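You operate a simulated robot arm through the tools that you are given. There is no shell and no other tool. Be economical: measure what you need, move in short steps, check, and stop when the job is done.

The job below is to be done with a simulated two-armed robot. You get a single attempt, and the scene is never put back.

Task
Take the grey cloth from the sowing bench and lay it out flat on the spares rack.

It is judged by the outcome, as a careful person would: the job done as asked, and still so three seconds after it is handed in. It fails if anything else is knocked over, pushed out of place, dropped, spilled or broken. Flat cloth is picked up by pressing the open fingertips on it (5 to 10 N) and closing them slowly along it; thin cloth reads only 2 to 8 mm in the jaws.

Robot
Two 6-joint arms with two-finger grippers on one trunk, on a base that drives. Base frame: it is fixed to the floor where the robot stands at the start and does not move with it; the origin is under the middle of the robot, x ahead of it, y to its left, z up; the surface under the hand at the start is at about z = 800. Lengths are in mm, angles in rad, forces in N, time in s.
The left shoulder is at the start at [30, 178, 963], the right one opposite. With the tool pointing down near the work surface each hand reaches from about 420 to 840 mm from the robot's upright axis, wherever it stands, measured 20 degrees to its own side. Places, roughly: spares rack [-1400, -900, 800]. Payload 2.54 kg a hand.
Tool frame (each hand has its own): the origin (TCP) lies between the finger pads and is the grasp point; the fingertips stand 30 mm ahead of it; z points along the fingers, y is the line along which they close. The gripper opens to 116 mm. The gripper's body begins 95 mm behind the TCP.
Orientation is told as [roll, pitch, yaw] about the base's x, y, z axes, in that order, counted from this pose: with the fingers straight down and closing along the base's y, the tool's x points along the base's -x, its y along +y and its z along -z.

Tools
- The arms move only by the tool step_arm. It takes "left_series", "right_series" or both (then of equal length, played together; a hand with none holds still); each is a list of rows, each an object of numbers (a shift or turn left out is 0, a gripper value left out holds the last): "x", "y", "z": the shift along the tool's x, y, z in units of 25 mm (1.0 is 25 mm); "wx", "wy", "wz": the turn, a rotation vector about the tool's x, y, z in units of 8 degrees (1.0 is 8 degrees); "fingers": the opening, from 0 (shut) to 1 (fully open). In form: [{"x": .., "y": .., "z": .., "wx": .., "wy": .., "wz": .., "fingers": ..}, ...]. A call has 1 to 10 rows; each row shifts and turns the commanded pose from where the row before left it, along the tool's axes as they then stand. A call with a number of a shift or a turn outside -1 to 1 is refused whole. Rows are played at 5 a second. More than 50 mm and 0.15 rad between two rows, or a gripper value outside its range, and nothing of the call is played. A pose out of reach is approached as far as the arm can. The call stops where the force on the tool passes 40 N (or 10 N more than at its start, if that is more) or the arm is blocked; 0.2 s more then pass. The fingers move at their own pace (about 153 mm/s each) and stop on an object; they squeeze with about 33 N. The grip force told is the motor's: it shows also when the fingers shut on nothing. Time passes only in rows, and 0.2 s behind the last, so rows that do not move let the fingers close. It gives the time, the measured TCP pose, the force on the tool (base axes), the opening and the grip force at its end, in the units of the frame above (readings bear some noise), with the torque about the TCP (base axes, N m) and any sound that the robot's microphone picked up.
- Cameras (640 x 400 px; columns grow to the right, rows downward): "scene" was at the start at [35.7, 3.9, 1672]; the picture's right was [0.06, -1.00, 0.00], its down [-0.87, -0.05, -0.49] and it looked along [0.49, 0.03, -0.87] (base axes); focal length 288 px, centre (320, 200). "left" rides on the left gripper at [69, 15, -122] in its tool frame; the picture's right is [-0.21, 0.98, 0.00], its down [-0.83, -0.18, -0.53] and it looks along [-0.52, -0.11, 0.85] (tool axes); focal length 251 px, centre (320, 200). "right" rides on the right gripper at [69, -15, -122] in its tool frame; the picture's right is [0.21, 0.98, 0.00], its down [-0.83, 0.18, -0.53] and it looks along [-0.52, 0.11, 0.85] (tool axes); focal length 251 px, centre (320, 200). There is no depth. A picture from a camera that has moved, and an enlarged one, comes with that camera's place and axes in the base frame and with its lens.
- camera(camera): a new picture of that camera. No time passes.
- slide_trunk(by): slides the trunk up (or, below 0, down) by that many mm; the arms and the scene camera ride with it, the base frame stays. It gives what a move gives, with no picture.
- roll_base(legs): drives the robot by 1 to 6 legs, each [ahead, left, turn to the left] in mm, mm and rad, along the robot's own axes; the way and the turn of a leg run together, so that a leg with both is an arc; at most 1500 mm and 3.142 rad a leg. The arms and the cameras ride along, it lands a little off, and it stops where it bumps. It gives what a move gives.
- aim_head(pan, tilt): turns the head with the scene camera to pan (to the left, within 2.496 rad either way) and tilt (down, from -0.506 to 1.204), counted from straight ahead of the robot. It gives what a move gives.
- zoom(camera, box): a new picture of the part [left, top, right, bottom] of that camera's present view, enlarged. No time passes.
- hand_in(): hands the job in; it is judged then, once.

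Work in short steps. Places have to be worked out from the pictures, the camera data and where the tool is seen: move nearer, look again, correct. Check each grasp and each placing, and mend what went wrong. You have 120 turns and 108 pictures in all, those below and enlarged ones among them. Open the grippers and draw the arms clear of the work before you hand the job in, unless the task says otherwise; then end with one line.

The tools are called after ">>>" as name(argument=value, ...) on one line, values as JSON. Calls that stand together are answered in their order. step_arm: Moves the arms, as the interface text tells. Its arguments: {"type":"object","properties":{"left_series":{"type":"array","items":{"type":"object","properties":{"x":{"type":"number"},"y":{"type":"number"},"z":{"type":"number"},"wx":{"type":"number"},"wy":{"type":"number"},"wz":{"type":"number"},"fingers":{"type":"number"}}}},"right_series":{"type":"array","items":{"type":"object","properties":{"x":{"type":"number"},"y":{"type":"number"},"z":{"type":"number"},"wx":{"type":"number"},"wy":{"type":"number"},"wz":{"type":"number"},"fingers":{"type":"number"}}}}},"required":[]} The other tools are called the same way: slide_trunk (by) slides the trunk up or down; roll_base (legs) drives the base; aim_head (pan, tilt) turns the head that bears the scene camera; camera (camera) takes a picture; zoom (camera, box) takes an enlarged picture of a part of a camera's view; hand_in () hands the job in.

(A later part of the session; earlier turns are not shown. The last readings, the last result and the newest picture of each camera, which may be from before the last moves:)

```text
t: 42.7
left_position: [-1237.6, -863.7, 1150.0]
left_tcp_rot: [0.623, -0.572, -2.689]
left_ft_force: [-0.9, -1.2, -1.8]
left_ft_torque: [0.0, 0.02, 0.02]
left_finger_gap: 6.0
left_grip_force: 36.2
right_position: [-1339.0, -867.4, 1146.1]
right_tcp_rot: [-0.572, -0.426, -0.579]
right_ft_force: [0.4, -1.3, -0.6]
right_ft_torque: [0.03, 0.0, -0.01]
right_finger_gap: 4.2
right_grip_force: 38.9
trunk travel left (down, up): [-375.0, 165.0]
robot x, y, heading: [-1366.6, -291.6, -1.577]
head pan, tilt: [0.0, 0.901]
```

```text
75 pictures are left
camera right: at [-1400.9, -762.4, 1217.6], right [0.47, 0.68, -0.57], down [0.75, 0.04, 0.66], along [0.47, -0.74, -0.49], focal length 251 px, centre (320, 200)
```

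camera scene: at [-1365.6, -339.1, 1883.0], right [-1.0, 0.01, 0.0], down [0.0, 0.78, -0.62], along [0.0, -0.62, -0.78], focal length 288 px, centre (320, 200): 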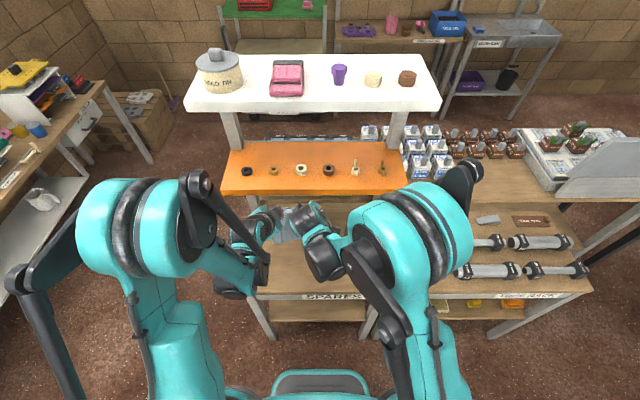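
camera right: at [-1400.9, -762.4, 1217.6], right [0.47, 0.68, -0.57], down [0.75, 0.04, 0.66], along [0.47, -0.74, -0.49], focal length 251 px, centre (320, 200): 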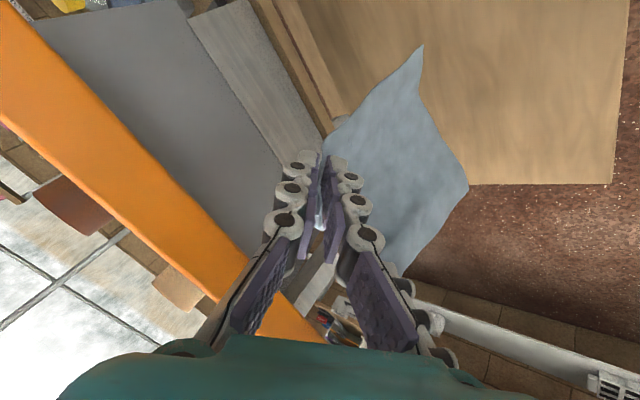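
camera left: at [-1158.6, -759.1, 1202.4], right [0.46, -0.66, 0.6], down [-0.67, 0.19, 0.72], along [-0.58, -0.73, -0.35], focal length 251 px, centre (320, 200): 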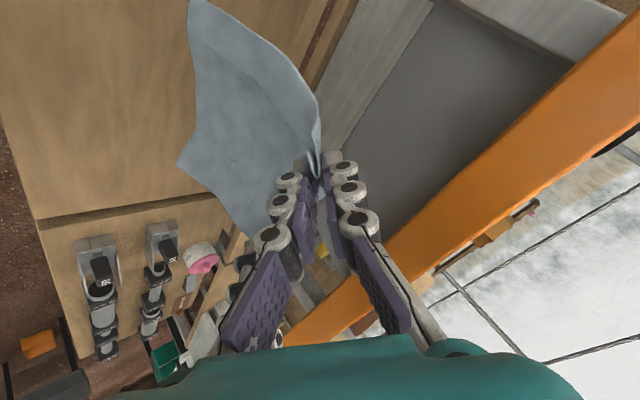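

Triangulating the shelf gives its front edge at y ≈ −922 and top at z ≈ 1210, as I estimated. I lower the trunk 110 mm to take the hands below shelf level with the hem just above the rack.

>>> slide_trunk(by=-110)

>>> camera(camera="scene")

>>> camera(camera="right")

>>> camera(camera="left")

```text
t: 44.1
left_position: [-1236.9, -863.4, 1039.2]
left_tcp_rot: [0.625, -0.571, -2.687]
left_ft_force: [-1.3, -0.2, 0.1]
left_ft_torque: [0.0, 0.0, 0.02]
left_finger_gap: 4.3
left_grip_force: 30.3
right_position: [-1339.4, -866.4, 1036.3]
right_tcp_rot: [-0.574, -0.426, -0.578]
right_ft_force: [1.2, -1.2, -1.4]
right_ft_torque: [-0.03, 0.0, 0.0]
right_finger_gap: 1.8
right_grip_force: 28.9
trunk travel left (down, up): [-265.0, 275.0]
robot x, y, heading: [-1366.4, -296.3, -1.576]
head pan, tilt: [0.0, 0.901]
```

```text
74 pictures are left
camera scene: at [-1365.7, -338.2, 1773.1], right [-1.0, 0.01, 0.0], down [0.0, 0.78, -0.62], along [0.0, -0.62, -0.78], focal length 288 px, centre (320, 200)
```

scene: 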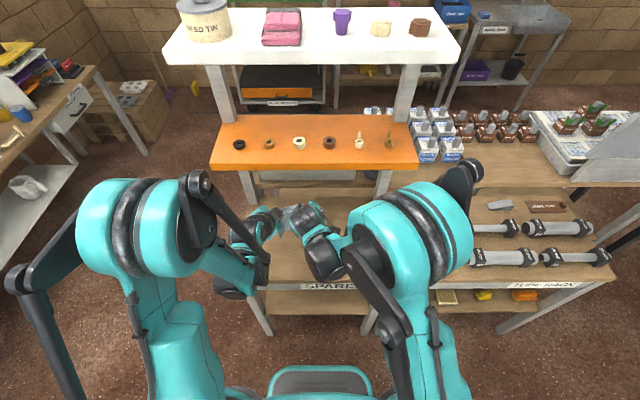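

```text
73 pictures are left
camera right: at [-1401.0, -761.9, 1108.0], right [0.47, 0.68, -0.57], down [0.75, 0.04, 0.66], along [0.47, -0.74, -0.49], focal length 251 px, centre (320, 200)
```

right: 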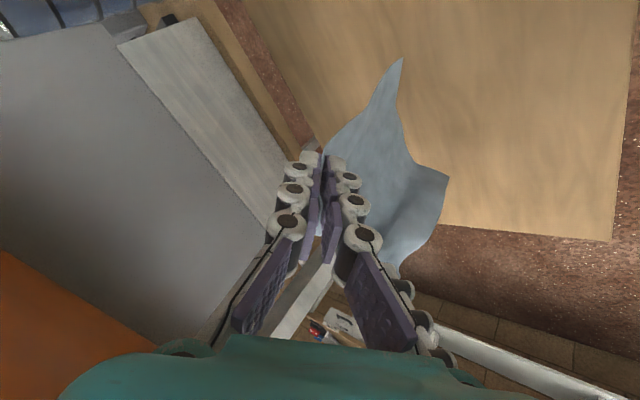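

```text
72 pictures are left
camera left: at [-1158.6, -758.6, 1092.8], right [0.46, -0.66, 0.6], down [-0.67, 0.19, 0.72], along [-0.58, -0.73, -0.35], focal length 251 px, centre (320, 200)
```

left: 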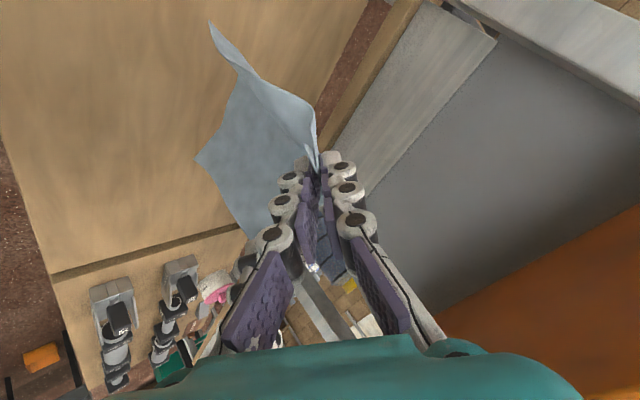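

The hem is still just above the rack. To leave working room for the lay-down stroke, I back the base 100 mm and extend the arms forward to make up for it.

>>> roll_base(legs=[[-100, 0, 0]])

>>> step_arm(left_series=[{"x": -0.373, "y": 0.587, "z": 0.719}, {"x": -0.373, "y": 0.587, "z": 0.719}, {"x": -0.373, "y": 0.587, "z": 0.719}, {"x": -0.373, "y": 0.587, "z": 0.719}, {}], right_series=[{"x": -0.493, "y": -0.587, "z": 0.643}, {"x": -0.493, "y": -0.587, "z": 0.643}, {"x": -0.493, "y": -0.587, "z": 0.643}, {"x": -0.493, "y": -0.587, "z": 0.643}, {}])

>>> camera(camera="right")

>>> zoom(camera="scene", box=[190, 130, 430, 300])

```text
t: 45.2
left_position: [-1236.2, -762.5, 1041.6]
left_tcp_rot: [0.626, -0.569, -2.69]
left_ft_force: [1.3, -0.9, 0.5]
left_ft_torque: [-0.18, -0.03, 0.1]
left_finger_gap: 1.3
left_grip_force: 26.8
right_position: [-1339.3, -765.2, 1035.6]
right_tcp_rot: [-0.573, -0.426, -0.575]
right_ft_force: [-1.0, -0.5, -0.2]
right_ft_torque: [0.02, 0.01, 0.01]
right_finger_gap: 4.4
right_grip_force: 30.8
trunk travel left (down, up): [-265.0, 275.0]
robot x, y, heading: [-1367.7, -196.4, -1.575]
head pan, tilt: [0.0, 0.901]
```

```text
t: 46.4
left_position: [-1238.3, -862.8, 1038.7]
left_tcp_rot: [0.626, -0.569, -2.687]
left_ft_force: [1.7, 0.9, 4.3]
left_ft_torque: [-0.03, 0.02, 0.0]
left_finger_gap: 0.0
left_grip_force: 26.4
right_position: [-1340.4, -866.3, 1034.6]
right_tcp_rot: [-0.573, -0.426, -0.577]
right_ft_force: [-0.1, -1.4, -2.0]
right_ft_torque: [-0.02, 0.0, 0.03]
right_finger_gap: 2.1
right_grip_force: 29.9
trunk travel left (down, up): [-265.0, 275.0]
robot x, y, heading: [-1361.5, -194.2, -1.575]
head pan, tilt: [0.0, 0.901]
```

```text
71 pictures are left
camera right: at [-1402.1, -762.3, 1107.9], right [0.47, 0.68, -0.57], down [0.75, 0.04, 0.66], along [0.47, -0.74, -0.49], focal length 251 px, centre (320, 200)
```

right: 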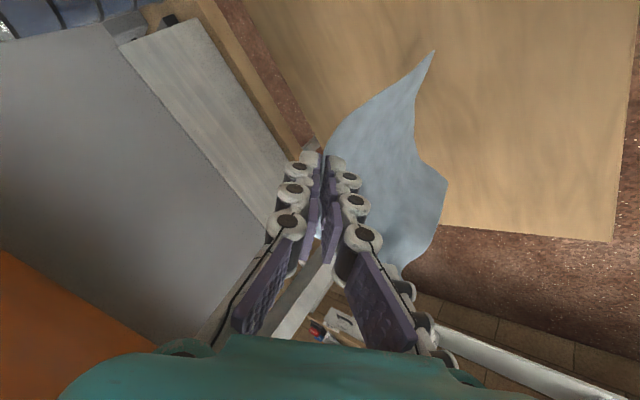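

```text
2.35 times, centred on (310, 215) of scene
camera zoom: at [-1365.0, -237.2, 1773.0], right [-1.0, 0.01, 0.0], down [0.01, 0.78, -0.62], along [0.0, -0.62, -0.78], focal length 677 px, centre (344, 165)
```

zoom: 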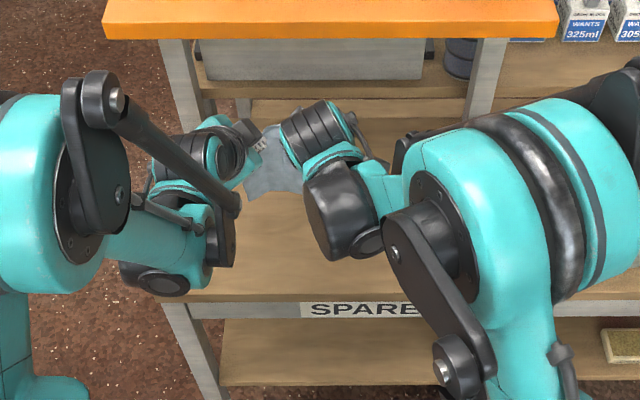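

The cloth hangs freely and there is clearance under the shelf. I move forward about 95 mm while easing down 22 mm.

>>> step_arm(left_series=[{"x": -0.254, "y": 0.479, "z": 0.869}, {"x": -0.254, "y": 0.479, "z": 0.869}, {"x": -0.254, "y": 0.479, "z": 0.869}, {"x": -0.254, "y": 0.479, "z": 0.869}, {}], right_series=[{"x": -0.402, "y": -0.479, "z": 0.812}, {"x": -0.402, "y": -0.479, "z": 0.812}, {"x": -0.402, "y": -0.479, "z": 0.812}, {"x": -0.402, "y": -0.479, "z": 0.812}, {}])

>>> camera(camera="right")

>>> camera(camera="left")

>>> zoom(camera="scene", box=[190, 130, 430, 300])

```text
t: 47.6
left_position: [-1237.4, -963.2, 1018.5]
left_tcp_rot: [0.626, -0.57, -2.689]
left_ft_force: [-0.7, -0.8, -0.4]
left_ft_torque: [-0.02, 0.01, 0.01]
left_finger_gap: 6.3
left_grip_force: 31.7
right_position: [-1338.4, -967.7, 1015.3]
right_tcp_rot: [-0.571, -0.427, -0.576]
right_ft_force: [0.8, -0.8, -2.4]
right_ft_torque: [0.01, 0.0, 0.01]
right_finger_gap: 1.2
right_grip_force: 27.7
trunk travel left (down, up): [-265.0, 275.0]
robot x, y, heading: [-1363.0, -194.8, -1.574]
head pan, tilt: [0.0, 0.901]
```

```text
69 pictures are left
camera right: at [-1401.0, -861.8, 1087.4], right [0.47, 0.68, -0.57], down [0.75, 0.04, 0.66], along [0.47, -0.74, -0.49], focal length 251 px, centre (320, 200)
```

right: 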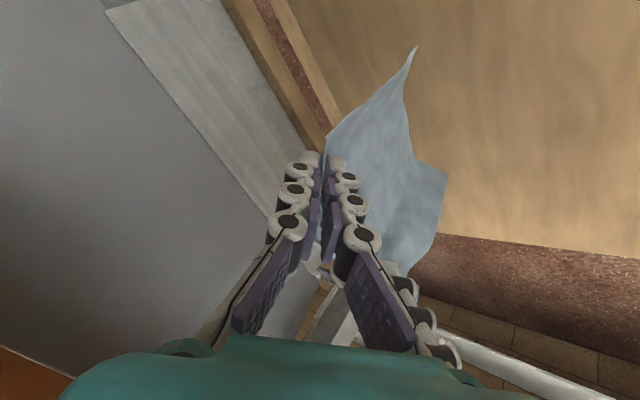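

```text
68 pictures are left
camera left: at [-1159.0, -857.7, 1070.3], right [0.46, -0.66, 0.6], down [-0.67, 0.19, 0.72], along [-0.58, -0.73, -0.35], focal length 251 px, centre (320, 200)
```

left: 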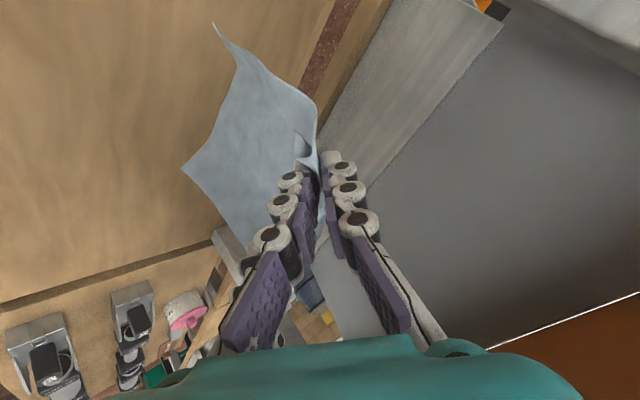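

```text
2.35 times, centred on (310, 215) of scene
camera zoom: at [-1365.2, -236.9, 1773.0], right [-1.0, 0.01, 0.0], down [0.01, 0.78, -0.62], along [0.0, -0.62, -0.78], focal length 677 px, centre (344, 165)
```

zoom: 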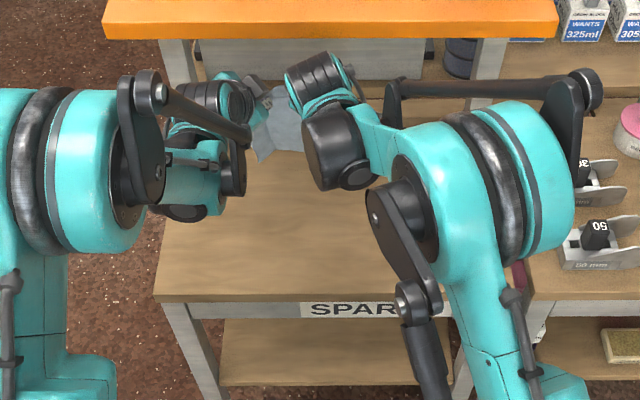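

Clear so far. I begin the lay-down stroke, lowering until the hem touches and then drawing back towards the robot as it goes down.

>>> step_arm(left_series=[{"x": 0.324, "y": -0.296, "z": 0.41}, {"x": 0.408, "y": -0.472, "z": 0.04}, {"x": 0.528, "y": -0.66, "z": -0.19}, {}], right_series=[{"x": 0.248, "y": 0.296, "z": 0.46}, {"x": 0.395, "y": 0.472, "z": 0.111}, {"x": 0.553, "y": 0.66, "z": -0.095}, {}])

>>> camera(camera="right")

>>> camera(camera="left")

```text
t: 48.6
left_position: [-1240.2, -935.4, 978.9]
left_tcp_rot: [0.624, -0.57, -2.688]
left_ft_force: [-0.5, -2.5, -1.5]
left_ft_torque: [0.08, 0.05, -0.04]
left_finger_gap: 5.0
left_grip_force: 41.0
right_position: [-1340.7, -939.2, 973.4]
right_tcp_rot: [-0.572, -0.428, -0.579]
right_ft_force: [0.6, 0.8, 0.5]
right_ft_torque: [0.01, 0.0, 0.02]
right_finger_gap: 3.8
right_grip_force: 29.8
trunk travel left (down, up): [-265.0, 275.0]
robot x, y, heading: [-1364.5, -194.4, -1.574]
head pan, tilt: [0.0, 0.901]
```

```text
66 pictures are left
camera right: at [-1402.6, -834.6, 1046.4], right [0.47, 0.68, -0.57], down [0.75, 0.04, 0.66], along [0.47, -0.74, -0.49], focal length 251 px, centre (320, 200)
```

right: 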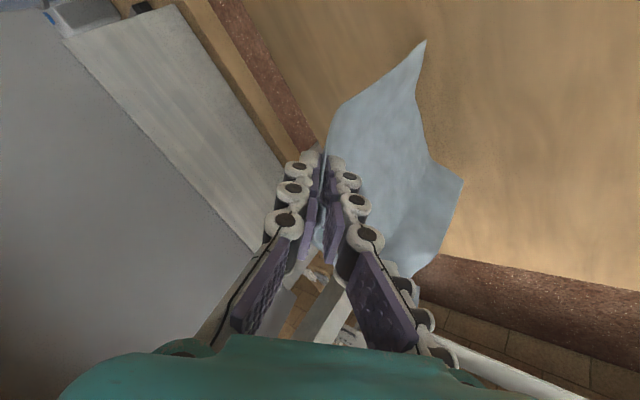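

```text
65 pictures are left
camera left: at [-1161.1, -830.9, 1030.7], right [0.46, -0.66, 0.6], down [-0.67, 0.19, 0.72], along [-0.58, -0.73, -0.35], focal length 251 px, centre (320, 200)
```

left: 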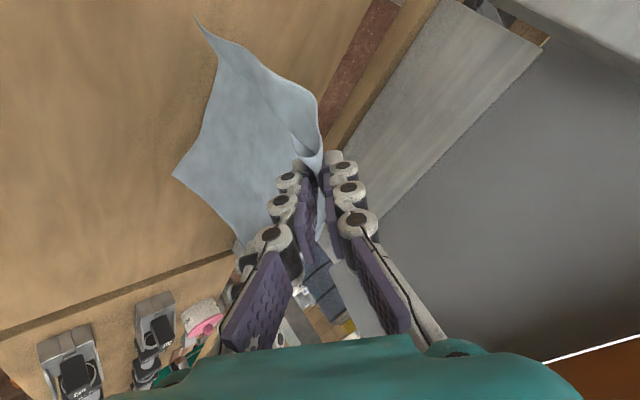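

Triangulating the hem corners from the wrist cameras gives about (−1366,−925,831) and (−1220,−929,818). The hem isn't down yet and is too near the front edge, so I go 55 mm further forward, then down.

>>> step_arm(left_series=[{"x": -0.41, "y": 0.646, "z": 0.791}, {"x": -0.41, "y": 0.646, "z": 0.791}, {}, {}], right_series=[{"x": -0.542, "y": -0.646, "z": 0.707}, {"x": -0.542, "y": -0.646, "z": 0.707}, {}, {}])

>>> step_arm(left_series=[{"x": 0.216, "y": -0.197, "z": 0.273}, {"x": 0.216, "y": -0.197, "z": 0.273}, {"x": 0.216, "y": -0.197, "z": 0.273}, {}], right_series=[{"x": 0.165, "y": 0.197, "z": 0.306}, {"x": 0.165, "y": 0.197, "z": 0.306}, {"x": 0.165, "y": 0.197, "z": 0.306}, {}])

>>> camera(camera="right")

>>> camera(camera="left")

>>> zoom(camera="scene", box=[190, 130, 430, 300])

```text
t: 49.6
left_position: [-1238.3, -989.9, 977.9]
left_tcp_rot: [0.623, -0.571, -2.688]
left_ft_force: [-0.6, -0.9, -0.4]
left_ft_torque: [-0.02, -0.03, 0.01]
left_finger_gap: 5.3
left_grip_force: 30.8
right_position: [-1341.3, -994.7, 974.7]
right_tcp_rot: [-0.57, -0.425, -0.579]
right_ft_force: [0.7, 1.8, 2.8]
right_ft_torque: [-0.01, 0.09, -0.07]
right_finger_gap: 1.8
right_grip_force: 35.3
trunk travel left (down, up): [-265.0, 275.0]
robot x, y, heading: [-1363.5, -193.2, -1.581]
head pan, tilt: [0.0, 0.901]
```

```text
t: 50.6
left_position: [-1237.9, -989.6, 949.5]
left_tcp_rot: [0.624, -0.573, -2.688]
left_ft_force: [-0.4, 5.4, 3.7]
left_ft_torque: [0.06, -0.01, -0.01]
left_finger_gap: 0.7
left_grip_force: 31.5
right_position: [-1340.8, -993.6, 944.8]
right_tcp_rot: [-0.571, -0.427, -0.578]
right_ft_force: [0.1, -0.5, -1.3]
right_ft_torque: [0.02, 0.0, -0.01]
right_finger_gap: 0.1
right_grip_force: 25.2
trunk travel left (down, up): [-265.0, 275.0]
robot x, y, heading: [-1363.6, -195.2, -1.575]
head pan, tilt: [0.0, 0.901]
```

```text
64 pictures are left
camera right: at [-1402.1, -889.2, 1016.4], right [0.47, 0.68, -0.57], down [0.75, 0.04, 0.66], along [0.47, -0.74, -0.49], focal length 251 px, centre (320, 200)
```

right: 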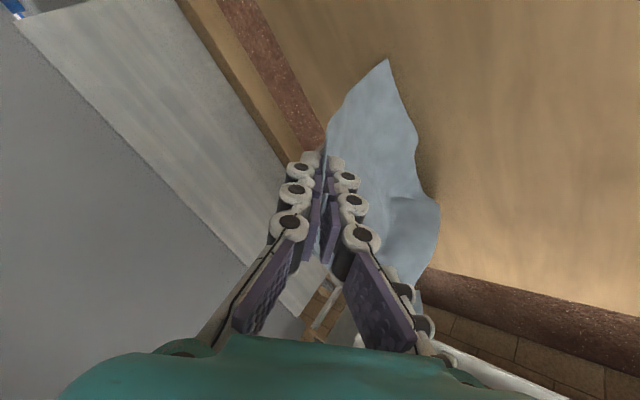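

```text
63 pictures are left
camera left: at [-1158.4, -885.0, 1001.6], right [0.46, -0.66, 0.6], down [-0.67, 0.19, 0.72], along [-0.58, -0.73, -0.35], focal length 251 px, centre (320, 200)
```

left: 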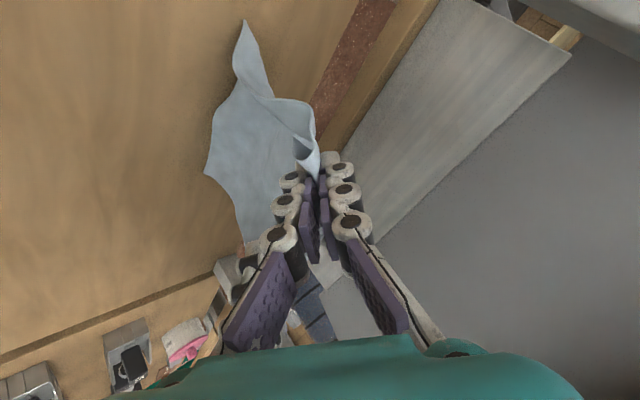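

```text
2.35 times, centred on (310, 215) of scene
camera zoom: at [-1365.0, -237.8, 1773.0], right [-1.0, 0.01, 0.0], down [0.01, 0.78, -0.62], along [0.0, -0.62, -0.78], focal length 677 px, centre (344, 165)
```

zoom: 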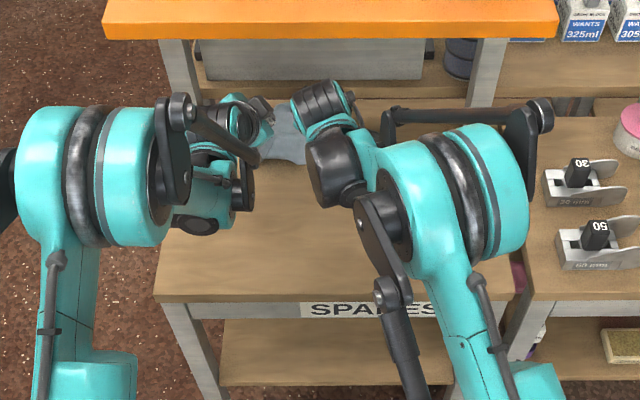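

The hem now rests on the rack at y ≈ −1013, spanning x −1363…−1200, flat and well inside the top. I draw the hands back 80 mm nearly level.

>>> step_arm(left_series=[{"x": 0.298, "y": -0.47, "z": -0.575}, {"x": 0.298, "y": -0.47, "z": -0.575}, {"x": 0.298, "y": -0.47, "z": -0.575}, {"x": 0.298, "y": -0.47, "z": -0.575}, {}], right_series=[{"x": 0.394, "y": 0.47, "z": -0.514}, {"x": 0.394, "y": 0.47, "z": -0.514}, {"x": 0.394, "y": 0.47, "z": -0.514}, {"x": 0.394, "y": 0.47, "z": -0.514}, {}])

>>> camera(camera="right")

>>> camera(camera="left")

```text
t: 51.8
left_position: [-1237.0, -910.5, 948.1]
left_tcp_rot: [0.621, -0.57, -2.688]
left_ft_force: [0.5, 9.9, 9.4]
left_ft_torque: [0.06, 0.01, -0.06]
left_finger_gap: 0.2
left_grip_force: 28.7
right_position: [-1340.3, -914.8, 943.0]
right_tcp_rot: [-0.571, -0.426, -0.577]
right_ft_force: [-0.2, -0.9, 0.3]
right_ft_torque: [0.0, 0.02, 0.02]
right_finger_gap: 0.4
right_grip_force: 25.6
trunk travel left (down, up): [-265.0, 275.0]
robot x, y, heading: [-1362.6, -195.4, -1.576]
head pan, tilt: [0.0, 0.901]
```

```text
61 pictures are left
camera right: at [-1402.4, -809.8, 1016.3], right [0.47, 0.68, -0.57], down [0.75, 0.04, 0.66], along [0.47, -0.74, -0.49], focal length 251 px, centre (320, 200)
```

right: 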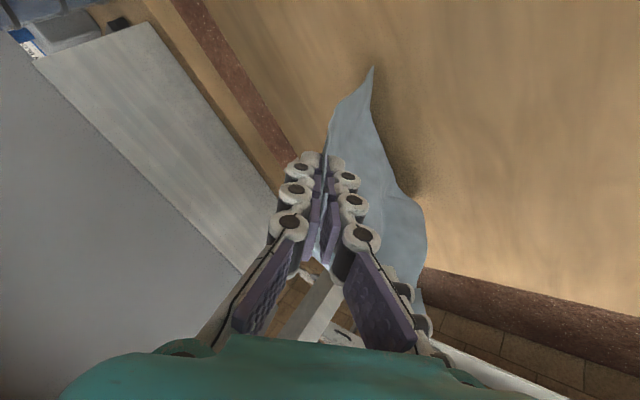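

```text
60 pictures are left
camera left: at [-1158.7, -806.7, 1001.2], right [0.46, -0.66, 0.6], down [-0.67, 0.19, 0.72], along [-0.58, -0.73, -0.35], focal length 251 px, centre (320, 200)
```

left: 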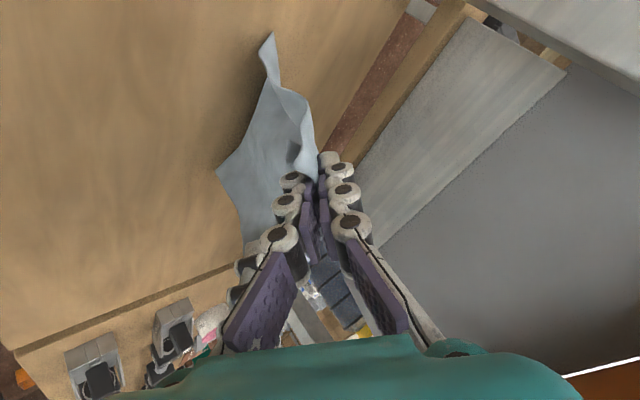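

The hem dragged about 65 mm, since too little cloth was resting to hold it. I'll lift 30 mm, go forward 90 mm, then come down more steeply so more cloth rests before drawing back.

>>> step_arm(left_series=[{"x": -0.324, "y": 0.296, "z": -0.41}, {"x": -0.324, "y": 0.296, "z": -0.41}, {"x": -0.336, "y": 0.528, "z": 0.647}, {"x": -0.336, "y": 0.528, "z": 0.647}, {"x": -0.336, "y": 0.528, "z": 0.647}, {"x": -0.336, "y": 0.528, "z": 0.647}, {}, {}], right_series=[{"x": -0.248, "y": -0.296, "z": -0.46}, {"x": -0.248, "y": -0.296, "z": -0.46}, {"x": -0.444, "y": -0.528, "z": 0.579}, {"x": -0.444, "y": -0.528, "z": 0.579}, {"x": -0.444, "y": -0.528, "z": 0.579}, {"x": -0.444, "y": -0.528, "z": 0.579}, {}, {}])

>>> camera(camera="left")

```text
t: 53.6
left_position: [-1238.6, -1002.5, 977.9]
left_tcp_rot: [0.622, -0.569, -2.687]
left_ft_force: [0.3, 0.2, -0.5]
left_ft_torque: [0.04, -0.02, 0.01]
left_finger_gap: 3.8
left_grip_force: 31.0
right_position: [-1339.7, -1005.2, 974.8]
right_tcp_rot: [-0.572, -0.425, -0.577]
right_ft_force: [0.1, -3.2, -2.9]
right_ft_torque: [0.04, 0.02, -0.04]
right_finger_gap: 4.9
right_grip_force: 38.7
trunk travel left (down, up): [-265.0, 275.0]
robot x, y, heading: [-1362.8, -192.3, -1.576]
head pan, tilt: [0.0, 0.901]
```

```text
59 pictures are left
camera left: at [-1159.4, -897.4, 1030.4], right [0.46, -0.66, 0.6], down [-0.67, 0.18, 0.72], along [-0.58, -0.73, -0.35], focal length 251 px, centre (320, 200)
```

left: 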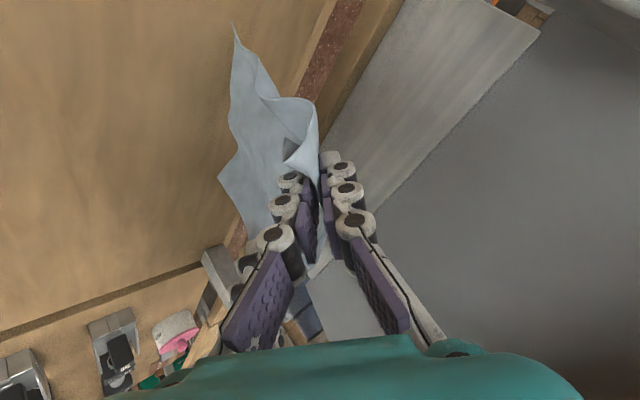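

The hem is now swung slightly ahead of the hands, at about y −1045. I descend steeply with a slight draw back.

>>> step_arm(left_series=[{"x": 0.422, "y": -0.464, "z": 0.152}, {"x": 0.422, "y": -0.464, "z": 0.152}, {"x": 0.422, "y": -0.464, "z": 0.152}, {"x": 0.422, "y": -0.464, "z": 0.152}, {"x": 0.422, "y": -0.464, "z": 0.152}, {"x": 0.422, "y": -0.464, "z": 0.152}], right_series=[{"x": 0.389, "y": 0.464, "z": 0.223}, {"x": 0.389, "y": 0.464, "z": 0.223}, {"x": 0.389, "y": 0.464, "z": 0.223}, {"x": 0.389, "y": 0.464, "z": 0.223}, {"x": 0.389, "y": 0.464, "z": 0.223}, {"x": 0.389, "y": 0.464, "z": 0.223}])

>>> camera(camera="right")

>>> camera(camera="left")

>>> zoom(camera="scene", box=[190, 130, 430, 300])

```text
t: 55.0
left_position: [-1239.3, -951.4, 894.5]
left_tcp_rot: [0.624, -0.569, -2.687]
left_ft_force: [-0.4, -1.0, -1.6]
left_ft_torque: [-0.04, 0.03, 0.02]
left_finger_gap: 4.9
left_grip_force: 36.3
right_position: [-1340.2, -956.2, 889.8]
right_tcp_rot: [-0.572, -0.427, -0.577]
right_ft_force: [0.0, 3.1, 2.6]
right_ft_torque: [-0.01, -0.05, 0.04]
right_finger_gap: 0.0
right_grip_force: 28.2
trunk travel left (down, up): [-265.0, 275.0]
robot x, y, heading: [-1361.6, -190.0, -1.579]
head pan, tilt: [0.0, 0.901]
```

```text
58 pictures are left
camera right: at [-1401.9, -851.7, 962.6], right [0.47, 0.68, -0.57], down [0.75, 0.04, 0.66], along [0.47, -0.74, -0.49], focal length 251 px, centre (320, 200)
```

right: 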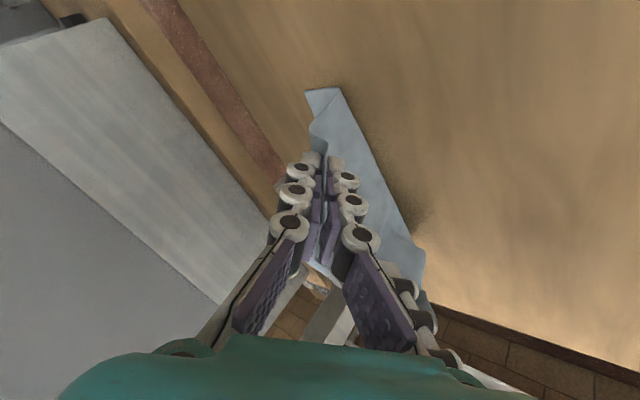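

```text
57 pictures are left
camera left: at [-1160.2, -846.2, 947.1], right [0.46, -0.66, 0.6], down [-0.67, 0.19, 0.72], along [-0.58, -0.73, -0.35], focal length 251 px, centre (320, 200)
```

left: 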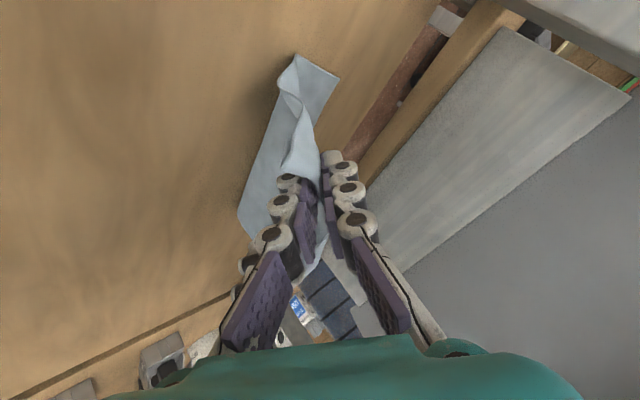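

```text
2.35 times, centred on (310, 215) of scene
camera zoom: at [-1364.8, -238.9, 1772.9], right [-1.0, 0.01, 0.0], down [0.01, 0.78, -0.62], along [0.0, -0.62, -0.78], focal length 677 px, centre (344, 165)
```

zoom: 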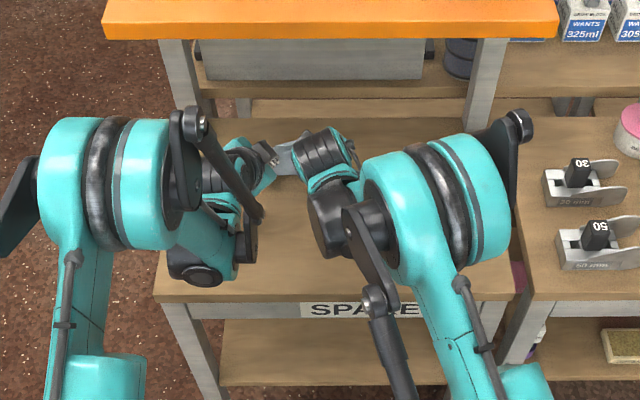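

It's laying as intended: the hem lies flat ahead at y ≈ −1035, and the cloth rises from about y −990 to the hands. I continue back and down.

>>> step_arm(left_series=[{"x": 0.267, "y": -0.391, "z": -0.376}, {"x": 0.267, "y": -0.391, "z": -0.376}, {"x": 0.267, "y": -0.391, "z": -0.376}, {"x": 0.365, "y": -0.432, "z": -0.015}, {"x": 0.365, "y": -0.432, "z": -0.015}, {"x": 0.365, "y": -0.432, "z": -0.015}], right_series=[{"x": 0.329, "y": 0.391, "z": -0.325}, {"x": 0.329, "y": 0.391, "z": -0.325}, {"x": 0.329, "y": 0.391, "z": -0.325}, {"x": 0.362, "y": 0.432, "z": 0.049}, {"x": 0.362, "y": 0.432, "z": 0.049}, {"x": 0.362, "y": 0.432, "z": 0.049}])

>>> camera(camera="right")

>>> camera(camera="left")

>>> zoom(camera="scene", box=[190, 130, 430, 300])

```text
t: 56.4
left_position: [-1238.8, -898.3, 872.7]
left_tcp_rot: [0.625, -0.571, -2.689]
left_ft_force: [0.2, -2.0, -1.5]
left_ft_torque: [-0.04, -0.02, 0.01]
left_finger_gap: 5.5
left_grip_force: 35.3
left hand out of reach, approached as far as the arm can: row 5, 6
right_position: [-1339.7, -881.0, 853.4]
right_tcp_rot: [-0.573, -0.425, -0.578]
right_ft_force: [0.1, -1.5, -1.7]
right_ft_torque: [0.02, 0.01, -0.02]
right_finger_gap: 4.7
right_grip_force: 31.1
trunk travel left (down, up): [-265.0, 275.0]
robot x, y, heading: [-1361.6, -192.5, -1.581]
head pan, tilt: [0.0, 0.901]
```

```text
55 pictures are left
camera right: at [-1401.0, -776.5, 926.5], right [0.47, 0.68, -0.57], down [0.75, 0.04, 0.66], along [0.47, -0.74, -0.49], focal length 251 px, centre (320, 200)
```

right: 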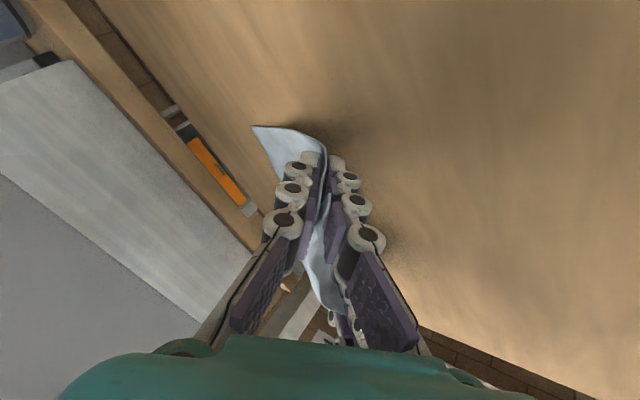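

```text
54 pictures are left
camera left: at [-1159.3, -794.3, 924.6], right [0.46, -0.66, 0.6], down [-0.67, 0.18, 0.72], along [-0.58, -0.73, -0.35], focal length 251 px, centre (320, 200)
```

left: 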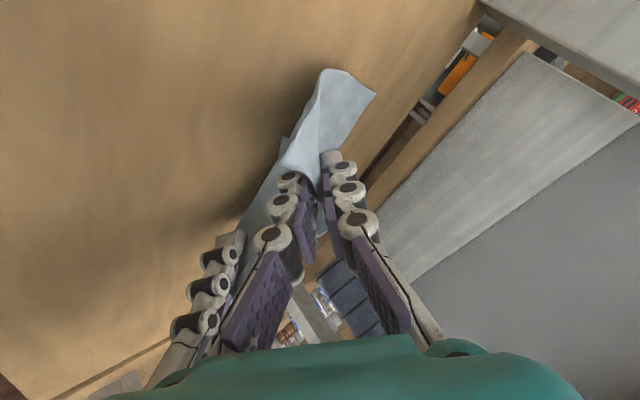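

```text
2.35 times, centred on (310, 215) of scene
camera zoom: at [-1364.8, -238.4, 1773.0], right [-1.0, 0.01, 0.0], down [0.0, 0.78, -0.62], along [0.0, -0.62, -0.78], focal length 677 px, centre (344, 165)
```

zoom: 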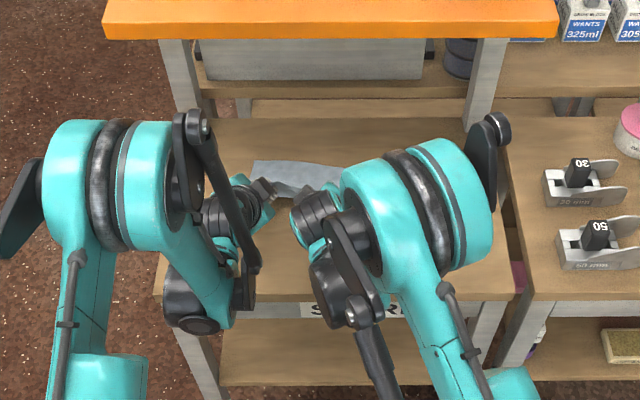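

The left arm hit its reach limit while low, so it stopped about 20 mm short of the right. I level the hands again and finish the stroke with the base and trunk instead.

>>> step_arm(left_series=[{"x": -0.69, "y": 0.808, "z": -0.015}], right_series=[{"x": -0.677, "y": -0.808, "z": -0.134}])

>>> roll_base(legs=[[-35, 0, 0]])

>>> slide_trunk(by=-20)

>>> zoom(camera="scene", box=[190, 130, 430, 300])

>>> camera(camera="left")

```text
t: 56.8
left_position: [-1237.7, -916.5, 893.2]
left_tcp_rot: [0.624, -0.572, -2.687]
left_ft_force: [0.0, -3.1, -2.6]
left_ft_torque: [-0.01, 0.0, 0.02]
left_finger_gap: 4.9
left_grip_force: 36.4
right_position: [-1341.4, -899.2, 874.6]
right_tcp_rot: [-0.57, -0.426, -0.577]
right_ft_force: [1.4, 1.2, 3.3]
right_ft_torque: [0.07, 0.0, -0.04]
right_finger_gap: 1.6
right_grip_force: 35.0
trunk travel left (down, up): [-265.0, 275.0]
robot x, y, heading: [-1361.6, -195.2, -1.579]
head pan, tilt: [0.0, 0.901]
```

```text
t: 57.7
left_position: [-1237.1, -879.6, 894.0]
left_tcp_rot: [0.627, -0.573, -2.688]
left_ft_force: [-0.3, 5.2, 4.0]
left_ft_torque: [0.02, 0.05, -0.04]
left_finger_gap: 0.9
left_grip_force: 30.9
right_position: [-1340.1, -865.1, 875.6]
right_tcp_rot: [-0.573, -0.425, -0.575]
right_ft_force: [-0.3, 0.8, 1.4]
right_ft_torque: [-0.03, -0.01, 0.0]
right_finger_gap: 4.4
right_grip_force: 29.9
trunk travel left (down, up): [-265.0, 275.0]
robot x, y, heading: [-1364.3, -157.4, -1.579]
head pan, tilt: [0.0, 0.901]
```

```text
t: 58.4
left_position: [-1237.1, -881.1, 871.5]
left_tcp_rot: [0.624, -0.572, -2.688]
left_ft_force: [-1.4, -1.2, -2.0]
left_ft_torque: [-0.03, -0.03, 0.01]
left_finger_gap: 4.9
left_grip_force: 33.0
right_position: [-1340.0, -866.0, 853.5]
right_tcp_rot: [-0.571, -0.425, -0.577]
right_ft_force: [1.4, -0.1, -1.6]
right_ft_torque: [-0.1, 0.0, -0.03]
right_finger_gap: 4.7
right_grip_force: 31.0
trunk travel left (down, up): [-245.0, 295.0]
robot x, y, heading: [-1363.1, -161.6, -1.577]
head pan, tilt: [0.0, 0.901]
```

```text
2.35 times, centred on (310, 215) of scene
camera zoom: at [-1364.9, -204.1, 1753.0], right [-1.0, 0.01, 0.0], down [0.0, 0.78, -0.62], along [0.0, -0.62, -0.78], focal length 677 px, centre (344, 165)
```

zoom: 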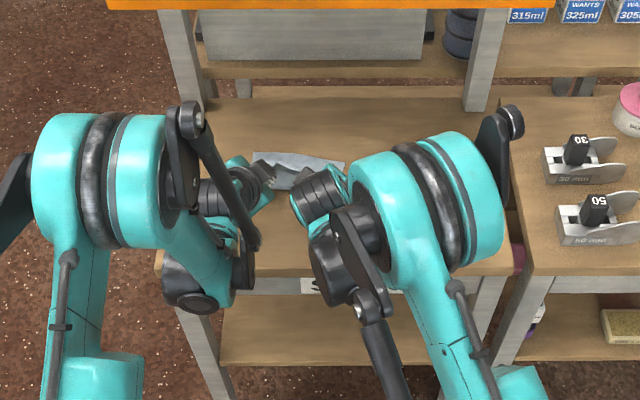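

```text
51 pictures are left
camera left: at [-1159.0, -776.9, 925.0], right [0.46, -0.66, 0.6], down [-0.67, 0.19, 0.72], along [-0.58, -0.73, -0.35], focal length 251 px, centre (320, 200)
```

left: 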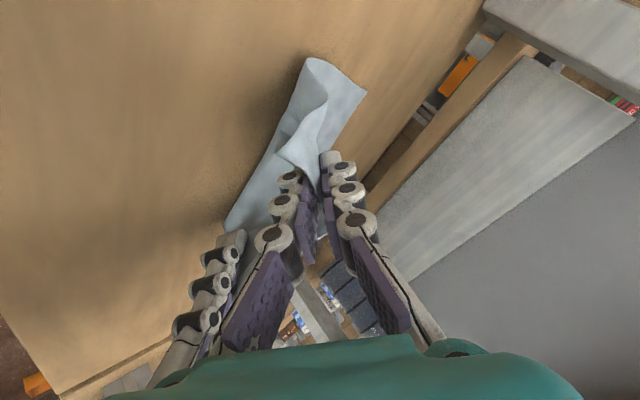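

The left hand now has 20 mm more downward room, so I bring it level with the right.

>>> step_arm(left_series=[{"x": 0.307, "y": -0.354, "z": 0.03}, {"x": 0.307, "y": -0.354, "z": 0.03}, {}])

>>> zoom(camera="scene", box=[260, 170, 380, 260])

>>> camera(camera="right")

```text
t: 59.2
left_position: [-1236.9, -867.1, 853.5]
left_tcp_rot: [0.624, -0.57, -2.688]
left_ft_force: [0.6, -0.5, 0.8]
left_ft_torque: [-0.01, -0.04, -0.02]
left_finger_gap: 0.7
left_grip_force: 26.4
right_position: [-1339.1, -865.5, 853.1]
right_tcp_rot: [-0.572, -0.427, -0.578]
right_ft_force: [1.5, -2.2, -2.6]
right_ft_torque: [-0.08, -0.02, 0.03]
right_finger_gap: 3.4
right_grip_force: 38.3
trunk travel left (down, up): [-245.0, 295.0]
robot x, y, heading: [-1367.1, -159.6, -1.574]
head pan, tilt: [0.0, 0.901]
```

```text
4.44 times, centred on (320, 215) of scene
camera zoom: at [-1364.9, -204.0, 1752.9], right [-1.0, 0.01, 0.0], down [0.0, 0.78, -0.62], along [0.0, -0.62, -0.78], focal length 1280 px, centre (320, 133)
```

zoom: 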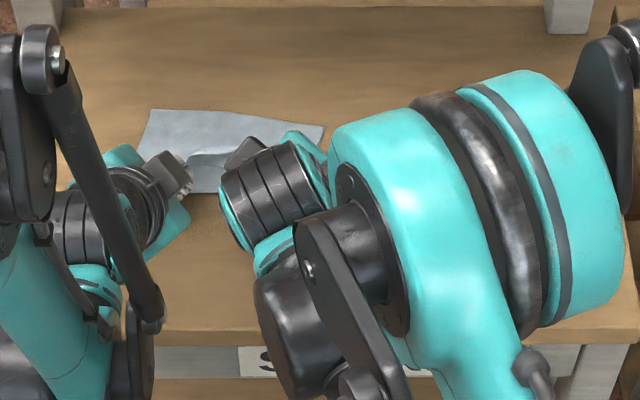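

```text
49 pictures are left
camera right: at [-1401.4, -760.5, 926.4], right [0.47, 0.68, -0.57], down [0.75, 0.04, 0.66], along [0.47, -0.74, -0.49], focal length 251 px, centre (320, 200)
```

right: 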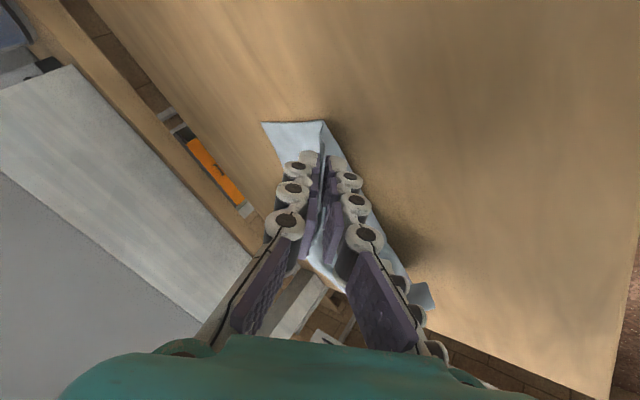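

The hem lies at about y −992 (left) and −969 (right), with slack still bunched near the tips. I lower 10 mm and draw back with the base to roll out the rest.

>>> slide_trunk(by=-10)

>>> roll_base(legs=[[-45, 0, 0]])

>>> zoom(camera="scene", box=[260, 170, 380, 260])

>>> camera(camera="right")

>>> camera(camera="left")

```text
t: 59.8
left_position: [-1237.8, -866.7, 845.4]
left_tcp_rot: [0.625, -0.572, -2.688]
left_ft_force: [1.1, 2.8, 5.5]
left_ft_torque: [-0.17, 0.0, 0.0]
left_finger_gap: 0.6
left_grip_force: 25.6
right_position: [-1338.3, -864.8, 844.0]
right_tcp_rot: [-0.572, -0.426, -0.578]
right_ft_force: [0.3, -1.0, -1.2]
right_ft_torque: [0.02, 0.0, -0.01]
right_finger_gap: 5.7
right_grip_force: 35.1
trunk travel left (down, up): [-235.0, 305.0]
robot x, y, heading: [-1366.2, -157.2, -1.578]
head pan, tilt: [0.0, 0.901]
```

```text
t: 60.6
left_position: [-1236.9, -820.7, 846.7]
left_tcp_rot: [0.627, -0.569, -2.688]
left_ft_force: [-0.9, 0.0, -1.1]
left_ft_torque: [-0.02, 0.0, 0.05]
left_finger_gap: 0.7
left_grip_force: 26.1
right_position: [-1339.6, -819.1, 845.7]
right_tcp_rot: [-0.574, -0.427, -0.576]
right_ft_force: [-0.4, 1.2, 3.5]
right_ft_torque: [0.05, 0.03, 0.02]
right_finger_gap: 2.2
right_grip_force: 35.9
trunk travel left (down, up): [-235.0, 305.0]
robot x, y, heading: [-1364.1, -112.3, -1.573]
head pan, tilt: [0.0, 0.901]
```

```text
4.44 times, centred on (320, 215) of scene
camera zoom: at [-1364.5, -156.6, 1743.1], right [-1.0, 0.01, 0.0], down [0.0, 0.78, -0.62], along [0.0, -0.62, -0.78], focal length 1280 px, centre (320, 133)
```

zoom: 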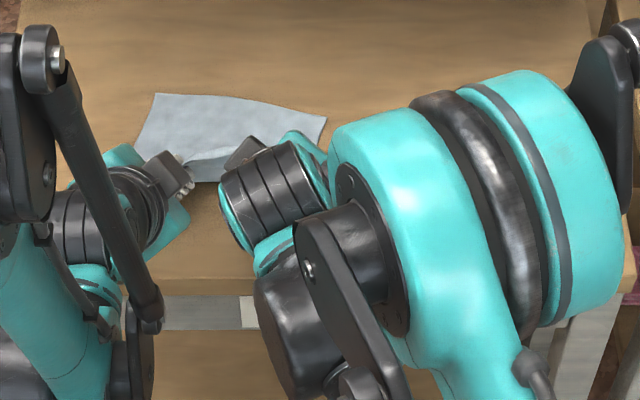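

```text
47 pictures are left
camera right: at [-1401.1, -714.7, 917.7], right [0.47, 0.67, -0.57], down [0.75, 0.04, 0.66], along [0.47, -0.74, -0.49], focal length 251 px, centre (320, 200)
```

right: 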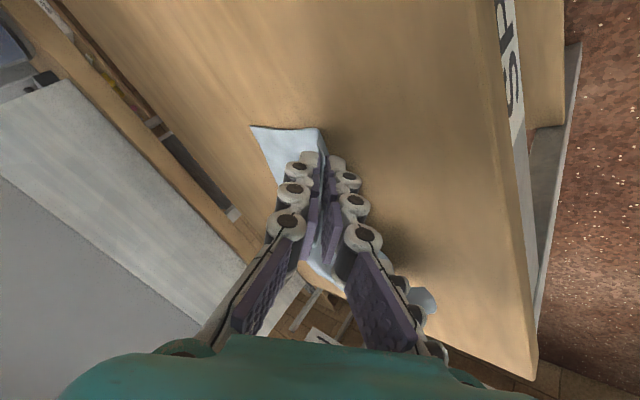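

```text
46 pictures are left
camera left: at [-1158.5, -716.7, 898.6], right [0.46, -0.66, 0.6], down [-0.67, 0.19, 0.72], along [-0.58, -0.73, -0.35], focal length 251 px, centre (320, 200)
```

left: 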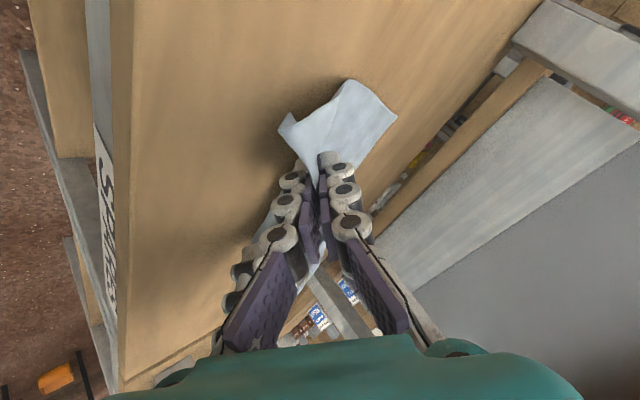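

The cloth is sliding along rather than unrolling further; the hem is at y ≈ −957/−928 and the near corners are around −800, so I stop pulling. I lower until the fingertips nearly touch, then release and see how it lies.

>>> slide_trunk(by=-12)

```text
t: 61.2
left_position: [-1237.4, -822.3, 833.5]
left_tcp_rot: [0.624, -0.571, -2.688]
left_ft_force: [0.5, -1.8, -0.2]
left_ft_torque: [-0.02, 0.0, 0.02]
left_finger_gap: 2.3
left_grip_force: 30.0
right_position: [-1338.4, -821.0, 832.6]
right_tcp_rot: [-0.571, -0.425, -0.577]
right_ft_force: [-1.1, 1.3, 4.9]
right_ft_torque: [0.12, -0.02, 0.08]
right_finger_gap: 2.5
right_grip_force: 36.7
trunk travel left (down, up): [-223.0, 317.0]
robot x, y, heading: [-1368.2, -111.6, -1.575]
head pan, tilt: [0.0, 0.901]
```

The tips are just above the surface. I spread the hands 10 mm each to stretch the near edge, then open slowly so the fingers unfold the pinched ridges.

>>> step_arm(left_series=[{"x": 0.3, "y": 0.257, "z": -0.053}, {}, {"fingers": 0.05}, {"fingers": 0.1}, {"fingers": 0.15}, {"fingers": 0.2}, {"fingers": 0.25}, {"fingers": 0.3}], right_series=[{"x": 0.306, "y": -0.257, "z": 0}, {}, {"fingers": 0.05}, {"fingers": 0.1}, {"fingers": 0.15}, {"fingers": 0.2}, {"fingers": 0.25}, {"fingers": 0.3}])

>>> slide_trunk(by=80)

>>> camera(camera="left")

>>> camera(camera="right")

```text
t: 63.0
left_position: [-1227.5, -823.7, 832.6]
left_tcp_rot: [0.623, -0.569, -2.687]
left_ft_force: [-1.0, -0.2, 0.5]
left_ft_torque: [-0.02, 0.05, 0.0]
left_finger_gap: 35.9
left_grip_force: 0.0
right_position: [-1350.6, -821.9, 831.5]
right_tcp_rot: [-0.572, -0.425, -0.577]
right_ft_force: [0.1, -0.7, 0.8]
right_ft_torque: [0.01, 0.03, -0.03]
right_finger_gap: 36.9
right_grip_force: 0.0
trunk travel left (down, up): [-223.0, 317.0]
robot x, y, heading: [-1362.9, -114.9, -1.578]
head pan, tilt: [0.0, 0.901]
```

```text
t: 64.2
left_position: [-1227.8, -823.5, 913.1]
left_tcp_rot: [0.622, -0.571, -2.689]
left_ft_force: [0.7, 0.2, -0.5]
left_ft_torque: [0.03, -0.02, 0.01]
left_finger_gap: 35.0
left_grip_force: 0.0
right_position: [-1350.1, -822.8, 911.2]
right_tcp_rot: [-0.572, -0.423, -0.579]
right_ft_force: [-0.7, -0.4, 0.0]
right_ft_torque: [-0.03, 0.01, 0.01]
right_finger_gap: 34.7
right_grip_force: 0.0
trunk travel left (down, up): [-303.0, 237.0]
robot x, y, heading: [-1361.3, -115.6, -1.579]
head pan, tilt: [0.0, 0.901]
```

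```text
45 pictures are left
camera left: at [-1148.7, -718.7, 964.9], right [0.46, -0.66, 0.6], down [-0.67, 0.18, 0.72], along [-0.58, -0.73, -0.35], focal length 251 px, centre (320, 200)
```

left: 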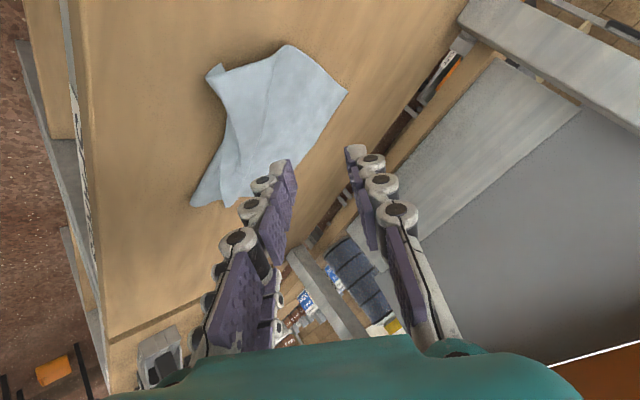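

```text
44 pictures are left
camera right: at [-1410.9, -716.7, 983.8], right [0.47, 0.68, -0.57], down [0.75, 0.04, 0.66], along [0.47, -0.74, -0.49], focal length 251 px, centre (320, 200)
```

right: 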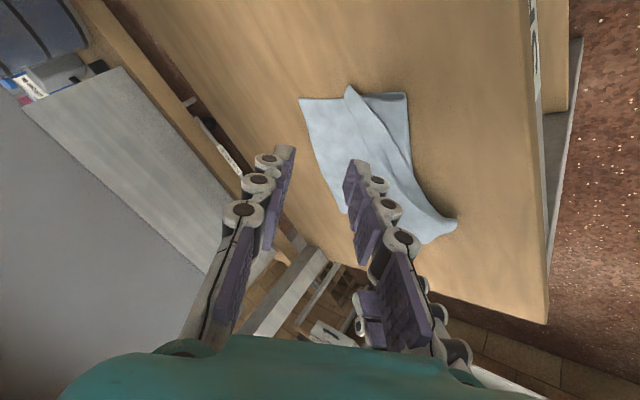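

Released. The cloth lies mostly flat with a few folds, so I back off a bit for a clear top view.

>>> roll_base(legs=[[-150, 0, 0]])

>>> camera(camera="scene")

>>> zoom(camera="scene", box=[240, 120, 380, 220])

```text
t: 65.6
left_position: [-1227.1, -673.7, 913.4]
left_tcp_rot: [0.626, -0.57, -2.687]
left_ft_force: [0.8, 0.3, -0.7]
left_ft_torque: [-0.01, 0.04, 0.02]
left_finger_gap: 34.8
left_grip_force: 0.1
right_position: [-1349.1, -670.2, 913.0]
right_tcp_rot: [-0.572, -0.427, -0.576]
right_ft_force: [-0.1, -0.2, 0.0]
right_ft_torque: [0.06, -0.01, -0.01]
right_finger_gap: 34.7
right_grip_force: 0.1
trunk travel left (down, up): [-303.0, 237.0]
robot x, y, heading: [-1364.2, 34.2, -1.578]
head pan, tilt: [0.0, 0.901]
```

```text
43 pictures are left
camera scene: at [-1363.6, -8.9, 1811.0], right [-1.0, 0.01, 0.0], down [0.01, 0.78, -0.62], along [0.0, -0.62, -0.78], focal length 288 px, centre (320, 200)
```

scene: 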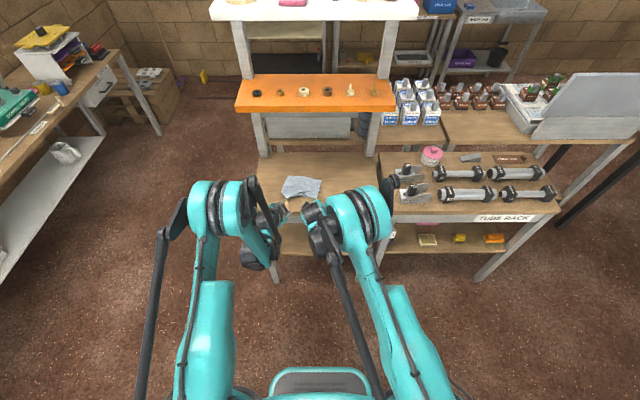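

```text
4.00 times, centred on (310, 170) of scene
camera zoom: at [-1363.6, -8.9, 1811.0], right [-1.0, 0.01, 0.0], down [0.01, 0.78, -0.62], along [0.0, -0.62, -0.78], focal length 1152 px, centre (360, 320)
```

zoom: 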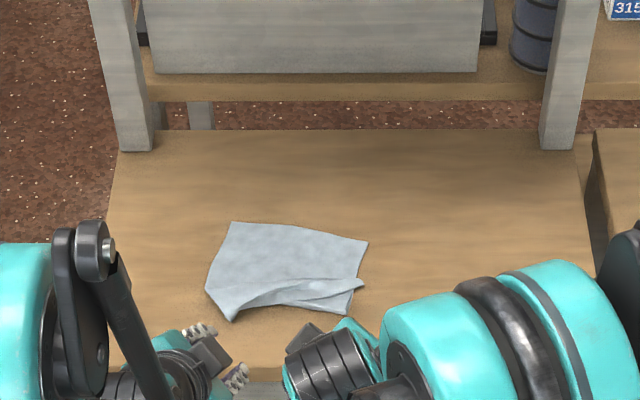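

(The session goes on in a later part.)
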